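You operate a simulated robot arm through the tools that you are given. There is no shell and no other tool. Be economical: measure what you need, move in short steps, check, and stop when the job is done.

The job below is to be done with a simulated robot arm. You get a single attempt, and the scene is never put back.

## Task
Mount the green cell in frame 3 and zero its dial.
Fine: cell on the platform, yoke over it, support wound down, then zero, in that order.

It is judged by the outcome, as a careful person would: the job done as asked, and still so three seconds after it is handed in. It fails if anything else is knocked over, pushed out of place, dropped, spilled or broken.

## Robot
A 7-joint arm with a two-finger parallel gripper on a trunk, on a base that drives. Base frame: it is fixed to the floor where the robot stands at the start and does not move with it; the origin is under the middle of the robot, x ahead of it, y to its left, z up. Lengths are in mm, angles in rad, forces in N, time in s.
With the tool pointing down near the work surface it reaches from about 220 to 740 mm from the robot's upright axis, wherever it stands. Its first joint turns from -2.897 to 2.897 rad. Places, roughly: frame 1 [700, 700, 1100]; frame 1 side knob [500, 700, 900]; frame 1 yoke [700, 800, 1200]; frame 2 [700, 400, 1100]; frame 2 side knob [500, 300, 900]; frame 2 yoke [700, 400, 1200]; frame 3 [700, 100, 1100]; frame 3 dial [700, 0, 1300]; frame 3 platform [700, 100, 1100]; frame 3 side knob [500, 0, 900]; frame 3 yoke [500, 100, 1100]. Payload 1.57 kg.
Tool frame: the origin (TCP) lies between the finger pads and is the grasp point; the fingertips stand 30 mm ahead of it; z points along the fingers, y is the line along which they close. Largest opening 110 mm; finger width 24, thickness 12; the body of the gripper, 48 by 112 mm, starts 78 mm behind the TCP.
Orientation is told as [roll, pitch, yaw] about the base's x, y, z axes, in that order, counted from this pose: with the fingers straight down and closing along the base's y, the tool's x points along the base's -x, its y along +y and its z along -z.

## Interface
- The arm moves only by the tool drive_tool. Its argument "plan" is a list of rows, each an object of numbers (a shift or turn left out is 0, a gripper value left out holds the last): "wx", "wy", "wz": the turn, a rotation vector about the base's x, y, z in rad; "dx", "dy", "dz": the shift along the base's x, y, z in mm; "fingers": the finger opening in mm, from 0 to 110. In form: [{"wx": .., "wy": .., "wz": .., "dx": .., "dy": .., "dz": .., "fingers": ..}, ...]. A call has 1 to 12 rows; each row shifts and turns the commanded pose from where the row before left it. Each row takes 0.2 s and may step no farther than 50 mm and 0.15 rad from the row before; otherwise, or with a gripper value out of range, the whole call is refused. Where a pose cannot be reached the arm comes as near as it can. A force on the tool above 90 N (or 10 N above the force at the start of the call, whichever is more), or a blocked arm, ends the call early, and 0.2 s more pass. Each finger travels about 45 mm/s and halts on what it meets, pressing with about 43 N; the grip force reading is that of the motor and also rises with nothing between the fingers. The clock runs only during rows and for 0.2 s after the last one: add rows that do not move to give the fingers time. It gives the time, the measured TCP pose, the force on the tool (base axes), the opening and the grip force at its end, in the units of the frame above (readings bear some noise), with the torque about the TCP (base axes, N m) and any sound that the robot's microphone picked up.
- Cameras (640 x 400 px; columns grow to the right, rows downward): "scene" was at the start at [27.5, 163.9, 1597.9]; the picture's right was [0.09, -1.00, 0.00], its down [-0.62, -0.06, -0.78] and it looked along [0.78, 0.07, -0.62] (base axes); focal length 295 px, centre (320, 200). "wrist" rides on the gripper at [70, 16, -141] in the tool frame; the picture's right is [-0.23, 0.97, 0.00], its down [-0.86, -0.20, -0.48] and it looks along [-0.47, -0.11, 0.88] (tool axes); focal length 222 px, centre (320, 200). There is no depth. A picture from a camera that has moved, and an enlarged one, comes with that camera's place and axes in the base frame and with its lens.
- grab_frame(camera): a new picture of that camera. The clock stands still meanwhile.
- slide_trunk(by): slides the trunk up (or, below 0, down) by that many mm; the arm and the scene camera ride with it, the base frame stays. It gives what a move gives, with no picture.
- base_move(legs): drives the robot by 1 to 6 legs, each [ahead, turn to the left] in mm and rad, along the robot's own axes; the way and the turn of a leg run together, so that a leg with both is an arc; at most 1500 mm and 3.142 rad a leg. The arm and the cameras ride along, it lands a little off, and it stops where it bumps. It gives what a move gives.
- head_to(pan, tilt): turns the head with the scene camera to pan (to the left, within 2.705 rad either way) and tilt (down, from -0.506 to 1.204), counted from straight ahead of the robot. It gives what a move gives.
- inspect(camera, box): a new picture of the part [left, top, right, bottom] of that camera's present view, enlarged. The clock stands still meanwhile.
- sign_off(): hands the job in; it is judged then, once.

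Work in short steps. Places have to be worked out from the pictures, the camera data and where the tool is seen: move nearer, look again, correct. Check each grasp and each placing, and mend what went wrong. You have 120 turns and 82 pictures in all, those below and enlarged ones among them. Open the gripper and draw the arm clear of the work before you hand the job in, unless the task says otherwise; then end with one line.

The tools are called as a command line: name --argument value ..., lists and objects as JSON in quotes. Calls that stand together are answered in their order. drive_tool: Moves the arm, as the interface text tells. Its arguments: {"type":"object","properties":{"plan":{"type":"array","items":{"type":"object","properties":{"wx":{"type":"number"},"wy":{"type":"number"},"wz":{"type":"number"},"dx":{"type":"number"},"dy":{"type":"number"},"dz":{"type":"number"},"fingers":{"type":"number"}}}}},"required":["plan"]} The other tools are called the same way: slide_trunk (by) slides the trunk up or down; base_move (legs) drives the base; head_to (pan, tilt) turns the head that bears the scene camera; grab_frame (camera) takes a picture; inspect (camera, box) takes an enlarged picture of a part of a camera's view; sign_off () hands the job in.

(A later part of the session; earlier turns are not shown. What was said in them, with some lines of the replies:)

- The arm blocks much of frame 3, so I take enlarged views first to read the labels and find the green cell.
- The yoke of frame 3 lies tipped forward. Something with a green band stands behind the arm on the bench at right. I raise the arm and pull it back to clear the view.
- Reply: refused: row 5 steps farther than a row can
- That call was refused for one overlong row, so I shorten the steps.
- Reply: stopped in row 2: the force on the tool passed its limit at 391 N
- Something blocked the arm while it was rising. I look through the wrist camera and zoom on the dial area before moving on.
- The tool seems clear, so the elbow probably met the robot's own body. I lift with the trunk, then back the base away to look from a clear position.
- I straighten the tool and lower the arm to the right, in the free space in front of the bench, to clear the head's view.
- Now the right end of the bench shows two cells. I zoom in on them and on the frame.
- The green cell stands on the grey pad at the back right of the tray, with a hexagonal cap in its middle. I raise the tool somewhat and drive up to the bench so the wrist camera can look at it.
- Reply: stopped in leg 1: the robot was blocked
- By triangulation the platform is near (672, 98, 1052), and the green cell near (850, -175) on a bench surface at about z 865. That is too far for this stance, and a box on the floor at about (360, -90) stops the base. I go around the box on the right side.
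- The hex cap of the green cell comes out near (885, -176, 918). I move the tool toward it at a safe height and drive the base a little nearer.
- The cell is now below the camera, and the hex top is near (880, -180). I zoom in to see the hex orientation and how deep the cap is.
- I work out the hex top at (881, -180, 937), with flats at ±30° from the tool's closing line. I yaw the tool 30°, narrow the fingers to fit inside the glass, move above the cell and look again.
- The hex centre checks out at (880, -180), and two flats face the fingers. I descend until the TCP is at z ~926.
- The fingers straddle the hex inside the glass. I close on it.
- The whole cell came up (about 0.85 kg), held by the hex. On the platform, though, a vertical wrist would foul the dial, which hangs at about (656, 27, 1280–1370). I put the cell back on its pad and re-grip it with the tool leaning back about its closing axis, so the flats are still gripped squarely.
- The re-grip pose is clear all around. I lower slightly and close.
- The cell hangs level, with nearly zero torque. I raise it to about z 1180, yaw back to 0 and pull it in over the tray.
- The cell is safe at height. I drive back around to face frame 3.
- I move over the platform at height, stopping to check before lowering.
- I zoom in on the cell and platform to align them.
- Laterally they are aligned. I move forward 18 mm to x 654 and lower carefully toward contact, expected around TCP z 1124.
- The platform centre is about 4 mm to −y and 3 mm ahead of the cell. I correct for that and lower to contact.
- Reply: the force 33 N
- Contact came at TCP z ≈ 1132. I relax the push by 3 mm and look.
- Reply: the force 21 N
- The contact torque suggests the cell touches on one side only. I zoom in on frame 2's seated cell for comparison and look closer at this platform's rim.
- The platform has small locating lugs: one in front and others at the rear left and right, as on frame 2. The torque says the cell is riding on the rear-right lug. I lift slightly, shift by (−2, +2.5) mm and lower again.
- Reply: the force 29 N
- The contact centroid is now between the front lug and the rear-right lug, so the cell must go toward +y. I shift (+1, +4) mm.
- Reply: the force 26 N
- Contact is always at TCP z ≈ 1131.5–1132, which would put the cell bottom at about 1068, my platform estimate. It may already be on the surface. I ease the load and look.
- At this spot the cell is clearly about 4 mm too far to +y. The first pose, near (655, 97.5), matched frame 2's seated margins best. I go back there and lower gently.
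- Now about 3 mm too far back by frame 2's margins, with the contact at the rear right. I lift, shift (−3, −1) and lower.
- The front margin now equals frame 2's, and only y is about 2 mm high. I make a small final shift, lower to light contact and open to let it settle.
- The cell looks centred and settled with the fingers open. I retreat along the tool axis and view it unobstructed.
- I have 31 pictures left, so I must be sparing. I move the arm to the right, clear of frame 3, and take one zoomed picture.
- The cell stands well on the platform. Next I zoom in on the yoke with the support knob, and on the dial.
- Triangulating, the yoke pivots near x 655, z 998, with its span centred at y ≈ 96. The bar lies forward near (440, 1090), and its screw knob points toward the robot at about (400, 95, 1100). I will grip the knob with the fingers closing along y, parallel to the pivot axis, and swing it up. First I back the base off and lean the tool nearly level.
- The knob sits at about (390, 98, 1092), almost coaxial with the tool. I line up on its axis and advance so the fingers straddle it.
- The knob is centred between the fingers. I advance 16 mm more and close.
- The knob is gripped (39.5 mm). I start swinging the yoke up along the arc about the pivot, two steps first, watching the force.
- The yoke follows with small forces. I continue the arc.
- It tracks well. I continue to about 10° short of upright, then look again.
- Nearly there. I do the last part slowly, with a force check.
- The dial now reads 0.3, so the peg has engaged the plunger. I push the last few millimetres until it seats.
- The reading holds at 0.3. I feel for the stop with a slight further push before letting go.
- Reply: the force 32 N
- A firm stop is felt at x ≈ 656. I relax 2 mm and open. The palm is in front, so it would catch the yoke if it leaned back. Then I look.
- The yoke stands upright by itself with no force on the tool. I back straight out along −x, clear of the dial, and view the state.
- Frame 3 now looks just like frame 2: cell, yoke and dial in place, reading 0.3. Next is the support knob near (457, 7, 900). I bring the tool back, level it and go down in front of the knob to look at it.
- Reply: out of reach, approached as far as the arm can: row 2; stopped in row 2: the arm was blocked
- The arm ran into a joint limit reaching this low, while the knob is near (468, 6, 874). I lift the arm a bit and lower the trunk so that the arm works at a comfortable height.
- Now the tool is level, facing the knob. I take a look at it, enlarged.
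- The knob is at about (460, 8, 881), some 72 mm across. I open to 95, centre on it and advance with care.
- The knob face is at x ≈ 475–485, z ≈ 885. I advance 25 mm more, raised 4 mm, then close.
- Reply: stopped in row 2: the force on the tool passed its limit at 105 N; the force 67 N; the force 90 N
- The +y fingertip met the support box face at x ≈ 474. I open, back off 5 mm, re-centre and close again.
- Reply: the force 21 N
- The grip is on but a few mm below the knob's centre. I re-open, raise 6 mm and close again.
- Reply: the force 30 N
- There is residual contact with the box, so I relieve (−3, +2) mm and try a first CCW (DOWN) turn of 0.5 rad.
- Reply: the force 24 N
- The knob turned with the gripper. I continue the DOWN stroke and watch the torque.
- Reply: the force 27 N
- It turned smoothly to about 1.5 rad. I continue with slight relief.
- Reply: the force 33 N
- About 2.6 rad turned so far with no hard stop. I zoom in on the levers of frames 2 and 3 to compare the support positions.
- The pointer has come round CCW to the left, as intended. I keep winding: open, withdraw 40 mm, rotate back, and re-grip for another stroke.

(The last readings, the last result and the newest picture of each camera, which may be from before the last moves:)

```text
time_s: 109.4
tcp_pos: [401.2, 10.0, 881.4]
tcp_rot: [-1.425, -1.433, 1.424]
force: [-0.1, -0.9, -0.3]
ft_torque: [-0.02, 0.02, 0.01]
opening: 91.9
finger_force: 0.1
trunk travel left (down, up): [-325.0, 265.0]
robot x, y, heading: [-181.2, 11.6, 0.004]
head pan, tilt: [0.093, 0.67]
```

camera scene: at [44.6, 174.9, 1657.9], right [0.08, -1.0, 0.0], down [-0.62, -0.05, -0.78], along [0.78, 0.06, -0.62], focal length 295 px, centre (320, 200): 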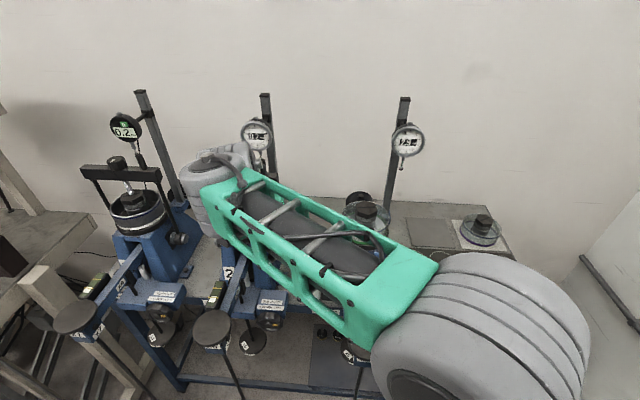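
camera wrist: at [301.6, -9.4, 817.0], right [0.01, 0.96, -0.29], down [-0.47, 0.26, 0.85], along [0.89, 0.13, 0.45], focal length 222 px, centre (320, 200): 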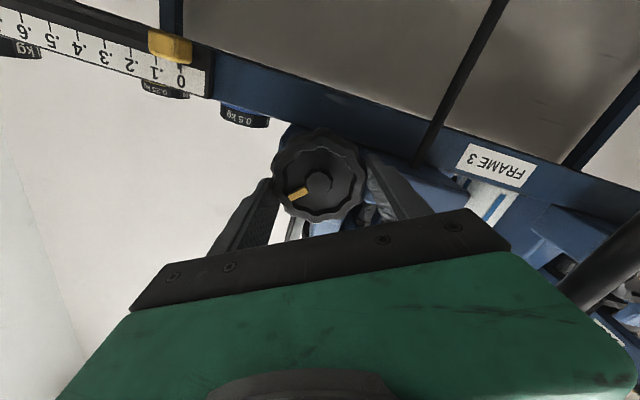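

I wind the tool back a further 1.1 rad for a longer stroke, then re-grip.

drive_tool --plan '[{"wx": 0.14}, {"wx": 0.14}, {"wx": 0.14}, {"wx": 0.14}, {"wx": 0.14}, {"wx": 0.14}, {"wx": 0.14}, {"wx": 0.14}, {"dx": 20}, {"dx": 22}, {}]'

drive_tool --plan '[{"fingers": 55}, {}, {}, {}]'

```text
time_s: 111.8
tcp_pos: [445.3, 9.2, 882.2]
tcp_rot: [1.558, -0.589, -1.546]
force: [1.2, -0.5, -0.1]
ft_torque: [0.02, 0.01, -0.02]
opening: 92.3
finger_force: 0.1
trunk travel left (down, up): [-325.0, 265.0]
robot x, y, heading: [-181.7, 10.9, 0.004]
head pan, tilt: [0.093, 0.67]
```

```text
time_s: 112.8
tcp_pos: [445.5, 8.3, 879.3]
tcp_rot: [1.55, -0.588, -1.545]
force: [0.9, -15.7, -15.1]
ft_torque: [0.04, 0.07, -1.22]
opening: 71.1
finger_force: 39.0
trunk travel left (down, up): [-325.0, 265.0]
robot x, y, heading: [-181.2, 11.9, 0.003]
head pan, tilt: [0.093, 0.67]
```

Gripped well. I make a long DOWN stroke in two calls.

drive_tool --plan '[{"wx": -0.14}, {"wx": -0.14}, {"wx": -0.14}, {"wx": -0.14}, {"wx": -0.14}, {"wx": -0.14}, {"wx": -0.14}, {"wx": -0.14}, {"wx": -0.14}, {"wx": -0.14}, {"wx": -0.14}, {"wx": -0.14}]'

drive_tool --plan '[{"wx": -0.14}, {"wx": -0.14}, {"wx": -0.14}, {"wx": -0.14}, {"wx": -0.14}, {"wx": -0.14}, {"wx": -0.14}, {"wx": -0.14}, {"wx": -0.14}, {"wx": -0.14}, {"wx": -0.14}, {"wx": -0.14}]'

```text
time_s: 115.4
tcp_pos: [444.9, 9.5, 884.8]
tcp_rot: [-1.552, -0.872, 1.547]
force: [2.5, -15.3, 6.7]
ft_torque: [0.3, -0.13, -0.38]
opening: 72.0
finger_force: 17.1
trunk travel left (down, up): [-325.0, 265.0]
robot x, y, heading: [-183.2, 12.4, 0.004]
head pan, tilt: [0.093, 0.67]
```

```text
time_s: 118.0
tcp_pos: [445.0, 8.9, 878.8]
tcp_rot: [-1.583, 0.811, 1.549]
force: [-1.9, -8.2, -19.2]
ft_torque: [0.23, 0.36, -0.19]
opening: 72.5
finger_force: 10.3
trunk travel left (down, up): [-325.0, 265.0]
robot x, y, heading: [-182.9, 14.2, 0.004]
head pan, tilt: [0.093, 0.67]
```

The torque rose slightly (0.3 N·m). I check whether the knob turned fully (pointer expected back at the right) or hit its stop.

inspect --camera "scene" --box '[225, 140, 415, 260]'

```text
3.33 times, centred on (320, 200) of scene
camera zoom: at [-152.7, 176.0, 1397.8], right [0.09, -1.0, 0.0], down [-0.62, -0.06, -0.78], along [0.78, 0.07, -0.62], focal length 983 px, centre (320, 200)
```

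zoom: 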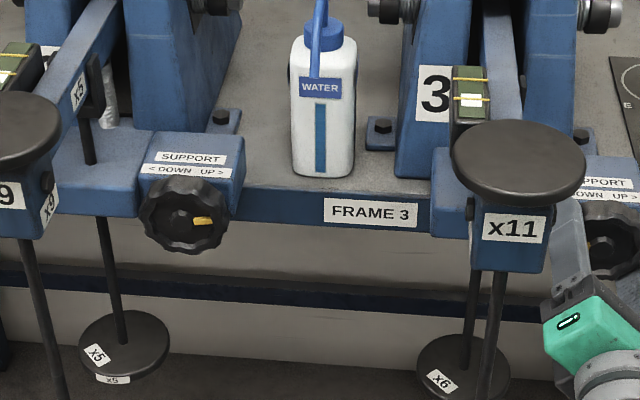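

The pointer is at lower left, so the knob advanced only a little and then the fingers slipped, which suggests an end stop. I test it with a fresh, centred grip and a short turn.

drive_tool --plan '[{"fingers": 90}, {}, {"wx": 0.15}, {"wx": 0.15}, {"wx": 0.15}, {"wx": 0.15}, {"fingers": 50}, {}, {}, {}]'

drive_tool --plan '[{"wx": -0.08}, {"wx": -0.08}]'

drive_tool --plan '[{"wx": -0.08}, {"wx": -0.08}]'

```text
time_s: 120.2
tcp_pos: [443.5, 9.9, 879.1]
tcp_rot: [-1.571, 0.206, 1.552]
force: [-1.8, -1.7, -12.1]
ft_torque: [0.58, -0.03, -0.39]
opening: 71.9
finger_force: 40.7
trunk travel left (down, up): [-325.0, 265.0]
robot x, y, heading: [-179.6, 15.5, 0.002]
head pan, tilt: [0.093, 0.67]
```

```text
time_s: 120.8
tcp_pos: [444.2, 11.2, 879.7]
tcp_rot: [-1.574, 0.368, 1.554]
force: [0.2, -0.8, -17.4]
ft_torque: [0.36, 0.29, 0.24]
opening: 70.7
finger_force: 36.5
trunk travel left (down, up): [-325.0, 265.0]
robot x, y, heading: [-187.4, 12.9, 0.004]
head pan, tilt: [0.093, 0.67]
```

```text
time_s: 121.4
tcp_pos: [444.7, 10.0, 877.9]
tcp_rot: [-1.576, 0.524, 1.55]
force: [-0.7, -1.5, -22.3]
ft_torque: [2.22, 0.17, -0.03]
opening: 70.5
finger_force: 45.3
trunk travel left (down, up): [-325.0, 265.0]
robot x, y, heading: [-179.8, 11.8, 0.002]
head pan, tilt: [0.093, 0.67]
```

There is a clear end stop: the torque jumped to 2.2 N·m. The support is fully down. I release and withdraw, then raise trunk and arm to deal with the dial.

drive_tool --plan '[{"wx": 0.05}, {"fingers": 92}, {}, {"dx": -20}, {"dx": -45}, {"dx": -45}, {"dx": -40}, {"dy": -40}, {"dy": -40}]'

slide_trunk --by 262

inspect --camera "scene" --box '[310, 60, 430, 300]'

```text
time_s: 123.4
tcp_pos: [294.5, -68.0, 882.5]
tcp_rot: [-1.582, 0.476, 1.55]
force: [-1.4, 0.5, 0.6]
ft_torque: [-0.02, 0.01, -0.02]
opening: 91.9
finger_force: 0.2
trunk travel left (down, up): [-325.0, 265.0]
robot x, y, heading: [-181.9, 11.2, 0.008]
head pan, tilt: [0.093, 0.67]
```

```text
time_s: 126.1
tcp_pos: [295.0, -69.7, 1143.8]
tcp_rot: [-1.581, 0.478, 1.548]
force: [-0.3, -0.9, 0.0]
ft_torque: [-0.03, -0.02, 0.01]
opening: 92.0
finger_force: 0.1
trunk travel left (down, up): [-587.0, 3.0]
robot x, y, heading: [-180.9, 15.9, 0.001]
head pan, tilt: [0.093, 0.67]
```

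```text
1.67 times, centred on (370, 180) of scene
camera zoom: at [-154.3, 176.9, 1659.8], right [0.1, -1.0, 0.0], down [-0.62, -0.06, -0.78], along [0.78, 0.07, -0.62], focal length 491 px, centre (237, 233)
```

zoom: 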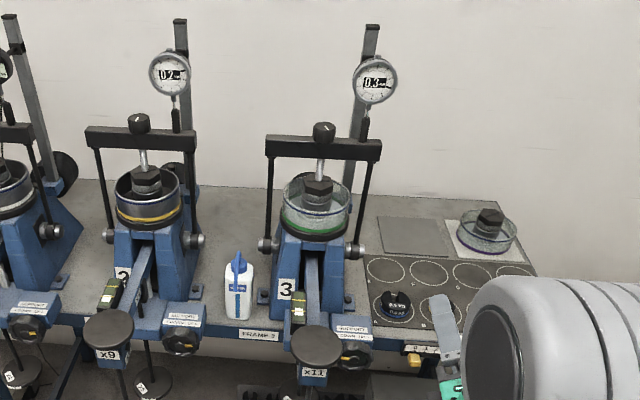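

The dial still reads 0.3 with the support down. The dial is the bezel type: face near (628, 28, 1363), about 72 mm across, with 0 at the top and the pointer at 108° clockwise. I will grip the bezel and turn it clockwise about 1.885 rad. First I move the tool in front of it with its closing axis pre-rotated.

drive_tool --plan '[{"wx": 0.134, "dx": 22}, {"wx": 0.134, "dx": 22}, {"wx": 0.134, "dx": 22}, {"wx": 0.134, "dx": 22}, {"wx": 0.134, "dx": 22}, {"wx": 0.134, "dx": 22}, {"wx": 0.134, "dx": 22}, {"wx": 0.134, "dx": 22}, {"dz": 40}, {"dz": 40}, {}]'

drive_tool --plan '[{"dz": 40, "dy": 20}, {"dz": 40, "dy": 25}, {"dz": 40, "dy": 25}, {"dz": 19, "dy": 25}, {}]'

grab_frame --camera "wrist"

```text
time_s: 128.5
tcp_pos: [353.6, -48.9, 1134.5]
tcp_rot: [-1.581, -0.328, 1.551]
force: [0.6, 0.0, 0.2]
ft_torque: [-0.03, -0.01, 0.0]
opening: 92.3
finger_force: 0.0
out of reach, approached as far as the arm can: row 2, 3, 4, 5, 6, 7, 8, 9, 10
trunk travel left (down, up): [-587.0, 3.0]
robot x, y, heading: [-183.8, 12.7, 0.002]
head pan, tilt: [0.093, 0.67]
```

```text
time_s: 129.7
tcp_pos: [338.7, 16.9, 1165.8]
tcp_rot: [-1.57, -0.327, 1.55]
force: [0.3, 0.1, 0.3]
ft_torque: [0.0, -0.03, 0.02]
opening: 91.9
finger_force: 0.1
out of reach, approached as far as the arm can: row 1, 2, 3
trunk travel left (down, up): [-587.0, 3.0]
robot x, y, heading: [-184.7, 14.9, 0.003]
head pan, tilt: [0.093, 0.67]
```

```text
8 pictures are left
camera wrist: at [194.9, -40.4, 1129.1], right [0.01, 0.53, -0.85], down [-0.46, 0.76, 0.47], along [0.89, 0.39, 0.25], focal length 222 px, centre (320, 200)
```

wrist: 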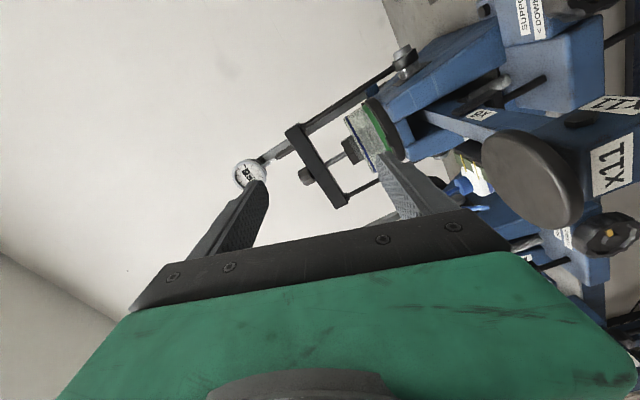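

The arm got stuck in an awkward posture with the command ahead of it. I bring the command back to where the arm is, then untwist gradually.

drive_tool --plan '[{"dz": -45}, {"dz": -45}, {"dz": -45}, {"dz": -45}, {"dx": -40, "dz": -17}, {"dx": -45}, {"dx": -40}, {"dx": -15}, {}]'

```text
time_s: 131.7
tcp_pos: [296.0, 10.8, 1043.6]
tcp_rot: [-1.581, -0.338, 1.555]
force: [-0.5, 0.2, 0.2]
ft_torque: [0.0, 0.04, -0.01]
opening: 92.1
finger_force: 0.0
out of reach, approached as far as the arm can: row 5, 6, 7, 8
trunk travel left (down, up): [-587.0, 3.0]
robot x, y, heading: [-180.7, 12.2, 0.004]
head pan, tilt: [0.093, 0.67]
```

I rotate the command back by −0.6 to get within reach and see where the arm settles.

drive_tool --plan '[{"wx": -0.12}, {"wx": -0.12}, {"wx": -0.12}, {"wx": -0.12}, {"wx": -0.12}, {"wx": -0.12}, {}]'

```text
time_s: 133.3
tcp_pos: [293.5, 8.1, 1043.4]
tcp_rot: [-1.581, 0.393, 1.551]
force: [0.5, 0.9, -0.4]
ft_torque: [0.0, 0.0, 0.0]
opening: 91.8
finger_force: 0.1
out of reach, approached as far as the arm can: row 4
trunk travel left (down, up): [-587.0, 3.0]
robot x, y, heading: [-178.5, 17.3, 0.001]
head pan, tilt: [0.093, 0.67]
```

The command tracks again. I first move away from the lever disc (up and right), then forward without twisting.

drive_tool --plan '[{"dy": -40}, {"dy": -40}, {"dz": 40}, {"dz": 40}, {"dz": 20}, {}]'

drive_tool --plan '[{"dx": 40}, {"dx": 40}, {"dx": 30}, {}]'

```text
time_s: 134.7
tcp_pos: [291.0, -73.5, 1142.0]
tcp_rot: [-1.584, 0.392, 1.552]
force: [-0.1, 0.4, 0.4]
ft_torque: [-0.02, 0.01, 0.0]
opening: 92.2
finger_force: 0.0
trunk travel left (down, up): [-587.0, 3.0]
robot x, y, heading: [-182.5, 11.9, 0.001]
head pan, tilt: [0.093, 0.67]
```

```text
time_s: 135.7
tcp_pos: [362.5, -68.2, 1126.9]
tcp_rot: [-1.586, 0.393, 1.548]
force: [-1.0, -0.4, 0.2]
ft_torque: [-0.03, -0.02, 0.03]
opening: 91.8
finger_force: 0.0
out of reach, approached as far as the arm can: row 2, 3
trunk travel left (down, up): [-587.0, 3.0]
robot x, y, heading: [-182.4, 14.4, 0.004]
head pan, tilt: [0.093, 0.67]
```

Forward is limited at this y. At y ≈ 8 it worked before, so I go back there at this height and then forward.

drive_tool --plan '[{"dy": 40}, {"dy": 37}, {"dz": 15}, {}, {"dx": 40}, {"dx": 30}, {}]'

```text
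time_s: 137.3
tcp_pos: [431.5, 9.1, 1142.8]
tcp_rot: [-1.585, 0.393, 1.551]
force: [-0.2, 0.1, -1.0]
ft_torque: [-0.03, 0.01, -0.04]
opening: 92.0
finger_force: 0.1
trunk travel left (down, up): [-587.0, 3.0]
robot x, y, heading: [-181.2, 9.7, 0.006]
head pan, tilt: [0.093, 0.67]
```

Good. Now I untwist by about 1.0 rad here and raise in steps.

drive_tool --plan '[{"wx": 0.14}, {"wx": 0.14}, {"wx": 0.14}, {"wx": 0.14}, {"wx": 0.14}, {"wx": 0.14}, {"wx": 0.14}, {}]'

drive_tool --plan '[{"dz": 30, "dx": 15}, {"dz": 30, "dx": 15}, {"dz": 30, "dx": 15}, {}]'

```text
time_s: 139.1
tcp_pos: [432.3, 9.0, 1141.9]
tcp_rot: [-1.564, -0.589, 1.546]
force: [-0.1, -0.1, 0.6]
ft_torque: [0.01, -0.03, 0.01]
opening: 92.1
finger_force: 0.0
trunk travel left (down, up): [-587.0, 3.0]
robot x, y, heading: [-183.6, 12.4, 0.006]
head pan, tilt: [0.093, 0.67]
```

```text
time_s: 140.1
tcp_pos: [477.6, 7.0, 1232.8]
tcp_rot: [-1.564, -0.586, 1.546]
force: [-0.3, -0.6, 0.1]
ft_torque: [0.0, 0.0, 0.01]
opening: 91.9
finger_force: 0.0
trunk travel left (down, up): [-587.0, 3.0]
robot x, y, heading: [-183.6, 10.7, 0.004]
head pan, tilt: [0.093, 0.67]
```

It tracks. I continue up to z 1363 and y 28.

drive_tool --plan '[{"dz": 35, "dx": 10, "dy": 5}, {"dz": 35, "dx": 10, "dy": 5}, {"dz": 35, "dx": 10, "dy": 5}, {"dz": 26, "dy": 6}, {}]'

inspect --camera "wrist" --box '[180, 20, 460, 220]'

```text
time_s: 141.3
tcp_pos: [507.3, 30.4, 1365.0]
tcp_rot: [-1.564, -0.589, 1.545]
force: [-0.4, -0.3, -0.5]
ft_torque: [0.03, 0.01, 0.02]
opening: 92.0
finger_force: 0.1
trunk travel left (down, up): [-587.0, 3.0]
robot x, y, heading: [-181.2, 15.1, 0.001]
head pan, tilt: [0.093, 0.67]
```

```text
2.00 times, centred on (320, 120) of wrist
camera zoom: at [363.7, -15.2, 1313.9], right [0.01, 0.73, -0.68], down [-0.46, 0.61, 0.64], along [0.89, 0.31, 0.34], focal length 444 px, centre (320, 360)
```

zoom: 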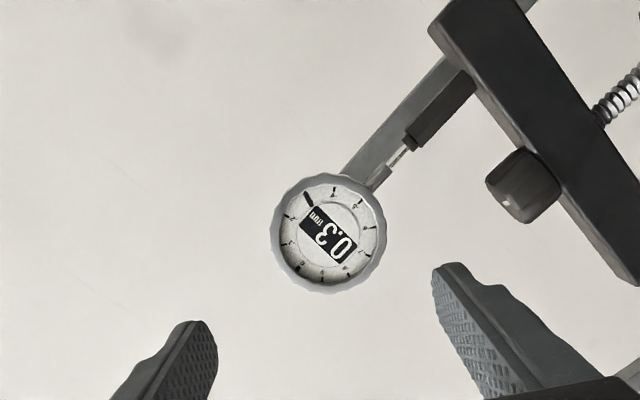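

From the wrist camera the dial centre is near (628, 24, 1352), with the pointer at about 102–108° clockwise. I align and approach part-way, then check.

drive_tool --plan '[{"dy": -6, "dz": -13}, {"dx": 30}, {"dx": 25}, {}]'

inspect --camera "wrist" --box '[200, 80, 440, 240]'

```text
time_s: 142.3
tcp_pos: [560.1, 21.3, 1351.0]
tcp_rot: [-1.564, -0.589, 1.545]
force: [-0.3, 0.1, -0.5]
ft_torque: [0.01, -0.02, 0.02]
opening: 92.0
finger_force: 0.0
trunk travel left (down, up): [-587.0, 3.0]
robot x, y, heading: [-178.5, 12.6, 0.006]
head pan, tilt: [0.093, 0.67]
```

```text
2.50 times, centred on (320, 160) of wrist
camera zoom: at [418.0, -24.2, 1300.0], right [0.01, 0.73, -0.68], down [-0.46, 0.61, 0.64], along [0.89, 0.31, 0.34], focal length 555 px, centre (320, 300)
```

zoom: 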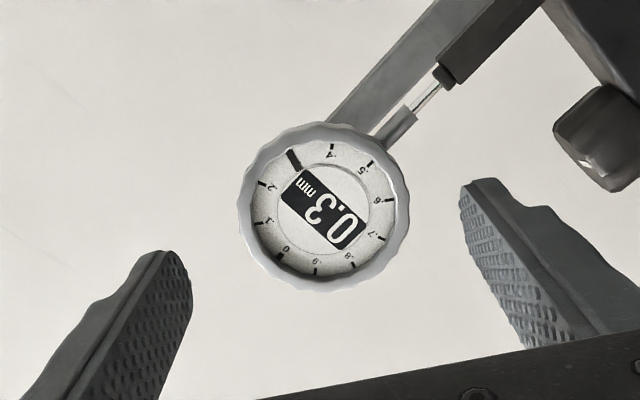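

The face is at (613, 21.5, 1349), and the tool is aligned within 2 mm. I advance 37 mm so the tips reach just past the bezel, then close gently.

drive_tool --plan '[{"dx": 20}, {"dx": 16, "dz": -1}, {}]'

drive_tool --plan '[{"fingers": 76}, {}, {"fingers": 62}, {}, {}]'

inspect --camera "wrist" --box '[200, 80, 440, 240]'

```text
time_s: 143.1
tcp_pos: [597.0, 20.4, 1348.9]
tcp_rot: [-1.563, -0.588, 1.548]
force: [-0.4, 0.1, -0.3]
ft_torque: [0.0, -0.03, 0.01]
opening: 91.9
finger_force: 0.1
trunk travel left (down, up): [-587.0, 3.0]
robot x, y, heading: [-182.7, 13.7, 0.006]
head pan, tilt: [0.093, 0.67]
```

```text
time_s: 144.3
tcp_pos: [597.2, 22.6, 1349.9]
tcp_rot: [-1.564, -0.588, 1.545]
force: [0.4, 0.3, 0.4]
ft_torque: [0.04, -0.01, -0.01]
opening: 62.1
finger_force: 0.1
trunk travel left (down, up): [-587.0, 3.0]
robot x, y, heading: [-182.1, 9.4, 0.005]
head pan, tilt: [0.093, 0.67]
```

```text
2.50 times, centred on (320, 160) of wrist
camera zoom: at [453.8, -23.5, 1298.0], right [0.01, 0.73, -0.68], down [-0.46, 0.61, 0.64], along [0.89, 0.31, 0.34], focal length 555 px, centre (320, 300)
```

zoom: 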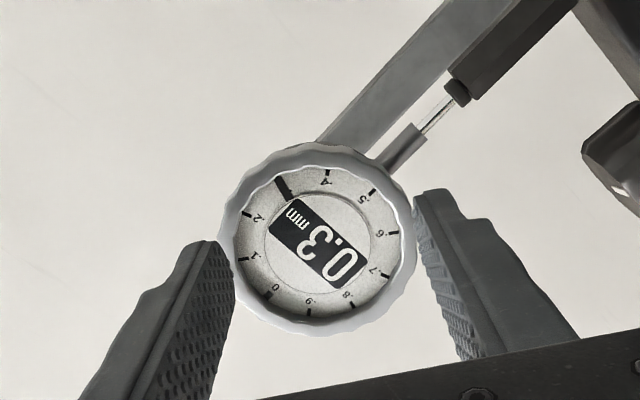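

The fingers are not touching yet, and the face is rather at x ≈ 628. I open slightly, advance 14 mm, raise 3 mm and close until contact.

drive_tool --plan '[{"fingers": 82}, {}, {"dx": 7, "dy": 1, "dz": 3}, {"dx": 7}, {}, {"fingers": 50}, {}, {}, {}]'

```text
time_s: 146.3
tcp_pos: [611.2, 23.1, 1352.5]
tcp_rot: [-1.565, -0.59, 1.549]
force: [4.3, -2.0, 4.8]
ft_torque: [0.03, 0.1, -0.24]
opening: 71.3
finger_force: 45.1
trunk travel left (down, up): [-587.0, 3.0]
robot x, y, heading: [-180.0, 16.2, 0.011]
head pan, tilt: [0.093, 0.67]
```

The bezel is gripped (71.3 mm) with only small side forces. I turn it clockwise 0.96 rad first.

drive_tool --plan '[{"wx": 0.12}, {"wx": 0.12}, {"wx": 0.12}, {"wx": 0.12}, {"wx": 0.12}, {"wx": 0.12}, {"wx": 0.12}, {"wx": 0.12}, {}]'

inspect --camera "wrist" --box '[200, 80, 440, 240]'

```text
time_s: 148.3
tcp_pos: [611.8, 26.8, 1351.7]
tcp_rot: [-0.791, -1.54, 0.787]
force: [-8.9, 4.7, -5.4]
ft_torque: [-0.02, -0.23, 0.24]
opening: 71.2
finger_force: 44.9
trunk travel left (down, up): [-587.0, 3.0]
robot x, y, heading: [-180.3, 15.2, 0.002]
head pan, tilt: [0.093, 0.67]
```

```text
2.50 times, centred on (320, 160) of wrist
camera zoom: at [468.6, 42.5, 1284.9], right [0.01, 0.98, 0.21], down [-0.46, -0.18, 0.87], along [0.89, -0.1, 0.45], focal length 555 px, centre (320, 300)
```

zoom: 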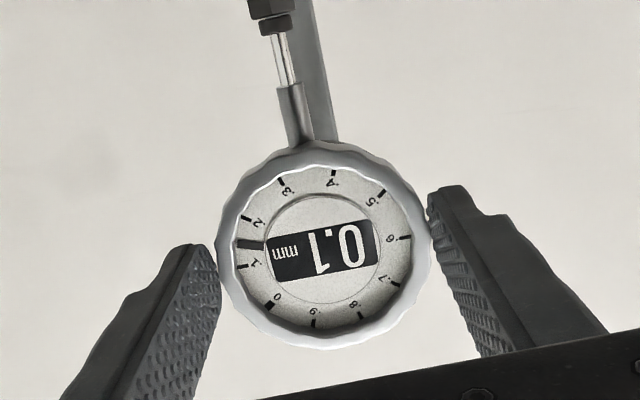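

It works: the reading fell to 0.1, with the pointer at about 0.147. The remainder is about 0.92 rad, which I turn now.

drive_tool --plan '[{"wx": 0.115}, {"wx": 0.115}, {"wx": 0.115}, {"wx": 0.115}, {"wx": 0.115}, {"wx": 0.115}, {"wx": 0.115}, {"wx": 0.115}, {}]'

inspect --camera "wrist" --box '[240, 110, 400, 220]'

```text
time_s: 150.3
tcp_pos: [611.0, 29.6, 1353.5]
tcp_rot: [1.55, -0.672, -1.543]
force: [-6.3, 22.7, -3.5]
ft_torque: [-0.07, -0.2, 0.04]
opening: 71.4
finger_force: 45.3
trunk travel left (down, up): [-587.0, 3.0]
robot x, y, heading: [-175.9, 12.7, 0.009]
head pan, tilt: [0.093, 0.67]
```

```text
3.64 times, centred on (320, 165) of wrist
camera zoom: at [468.6, 92.5, 1324.9], right [0.01, 0.43, 0.9], down [-0.46, -0.8, 0.39], along [0.89, -0.42, 0.19], focal length 808 px, centre (320, 327)
```

zoom: 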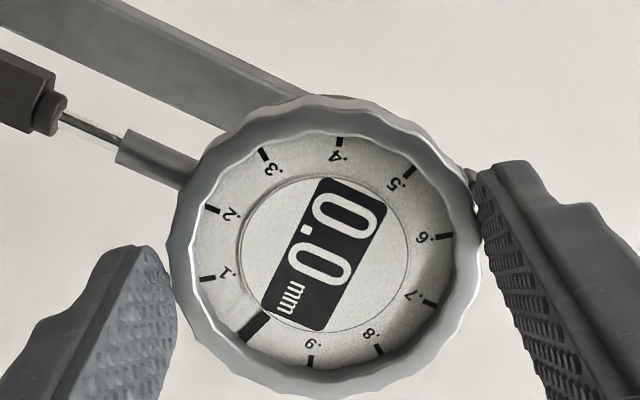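

The dial reads 0.0, with the pointer right on the 0 mark. I relax the side load, open and back out straight.

drive_tool --plan '[{"dy": 3}, {"fingers": 84}, {}, {}, {"dx": -15}, {"dx": -30}, {"dx": -40}, {"dx": -40}, {}]'

inspect --camera "wrist" --box '[200, 80, 440, 240]'

```text
time_s: 152.3
tcp_pos: [486.0, 26.9, 1354.1]
tcp_rot: [1.548, -0.674, -1.545]
force: [-0.5, 0.2, 0.1]
ft_torque: [-0.02, 0.02, 0.05]
opening: 83.8
finger_force: 0.1
trunk travel left (down, up): [-587.0, 3.0]
robot x, y, heading: [-179.4, 14.9, 0.008]
head pan, tilt: [0.093, 0.67]
```

```text
2.50 times, centred on (320, 160) of wrist
camera zoom: at [343.3, 90.6, 1325.2], right [0.01, 0.43, 0.9], down [-0.46, -0.8, 0.39], along [0.89, -0.42, 0.19], focal length 555 px, centre (320, 300)
```

zoom: 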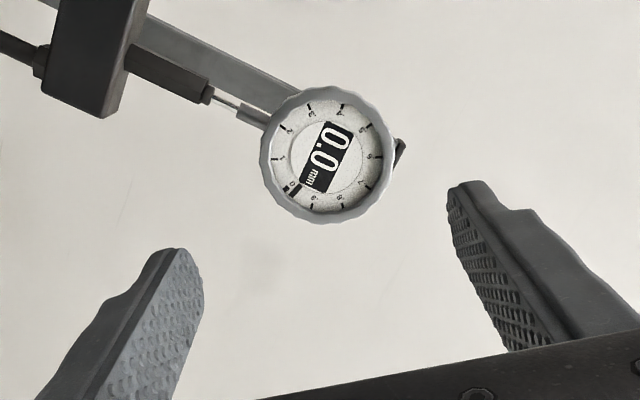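

Still 0.0 after release. I drive the base back to draw the arm clear and take a final look.

base_move --legs '[[-250, 0]]'

grab_frame --camera "scene"

```text
time_s: 154.1
tcp_pos: [253.9, 22.7, 1355.5]
tcp_rot: [1.553, -0.674, -1.55]
force: [-0.2, -0.2, 0.8]
ft_torque: [0.02, -0.01, -0.03]
opening: 84.0
finger_force: 0.1
trunk travel left (down, up): [-587.0, 3.0]
robot x, y, heading: [-412.0, 9.7, 0.0]
head pan, tilt: [0.093, 0.67]
stopped in leg 1: the robot was blocked; the commanded pose is now the measured one
```

```text
1 pictures are left
camera scene: at [-386.6, 174.5, 1659.8], right [0.09, -1.0, 0.0], down [-0.62, -0.06, -0.78], along [0.78, 0.07, -0.62], focal length 295 px, centre (320, 200)
```

scene: 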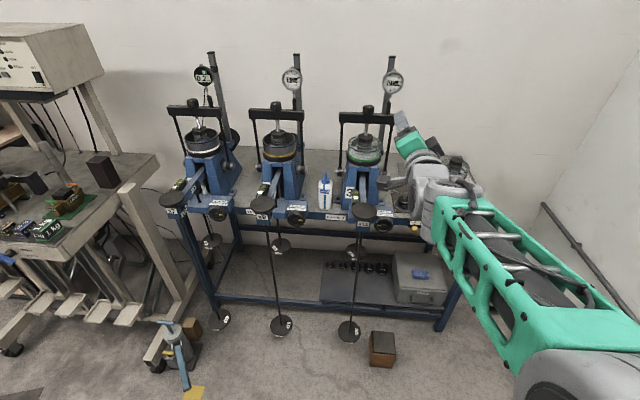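

Cell, yoke and levers all stand as they should. The base touched something behind it, so I ease forward a little and use the last picture on frame 3's dial.

base_move --legs '[[30, 0]]'

inspect --camera "scene" --box '[335, 55, 435, 235]'

```text
time_s: 155.0
tcp_pos: [284.3, 23.0, 1354.7]
tcp_rot: [1.551, -0.673, -1.548]
force: [-0.2, 0.0, -1.4]
ft_torque: [0.01, -0.03, 0.02]
opening: 84.0
finger_force: 0.1
trunk travel left (down, up): [-587.0, 3.0]
robot x, y, heading: [-387.0, 9.3, 0.004]
head pan, tilt: [0.093, 0.67]
```

```text
2.22 times, centred on (385, 145) of scene
camera zoom: at [-355.6, 174.3, 1659.8], right [0.09, -1.0, 0.0], down [-0.62, -0.06, -0.78], along [0.78, 0.07, -0.62], focal length 655 px, centre (176, 322)
```

zoom: 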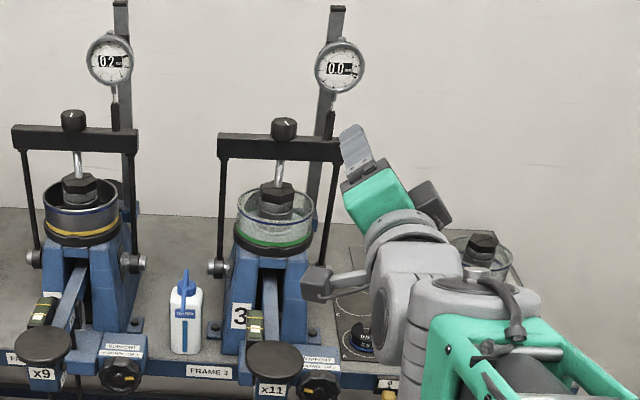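

The dial reads 0.0, the yoke stands over the green cell, and the arm is clear with the gripper open, so I hand in.

sign_off

```text
The job is handed in.
```

The green cell is on frame 3's platform with the yoke upright over it and the support wound down to its end stop. After that I zeroed the dial, and it still read 0.0 in the last picture before I handed in.
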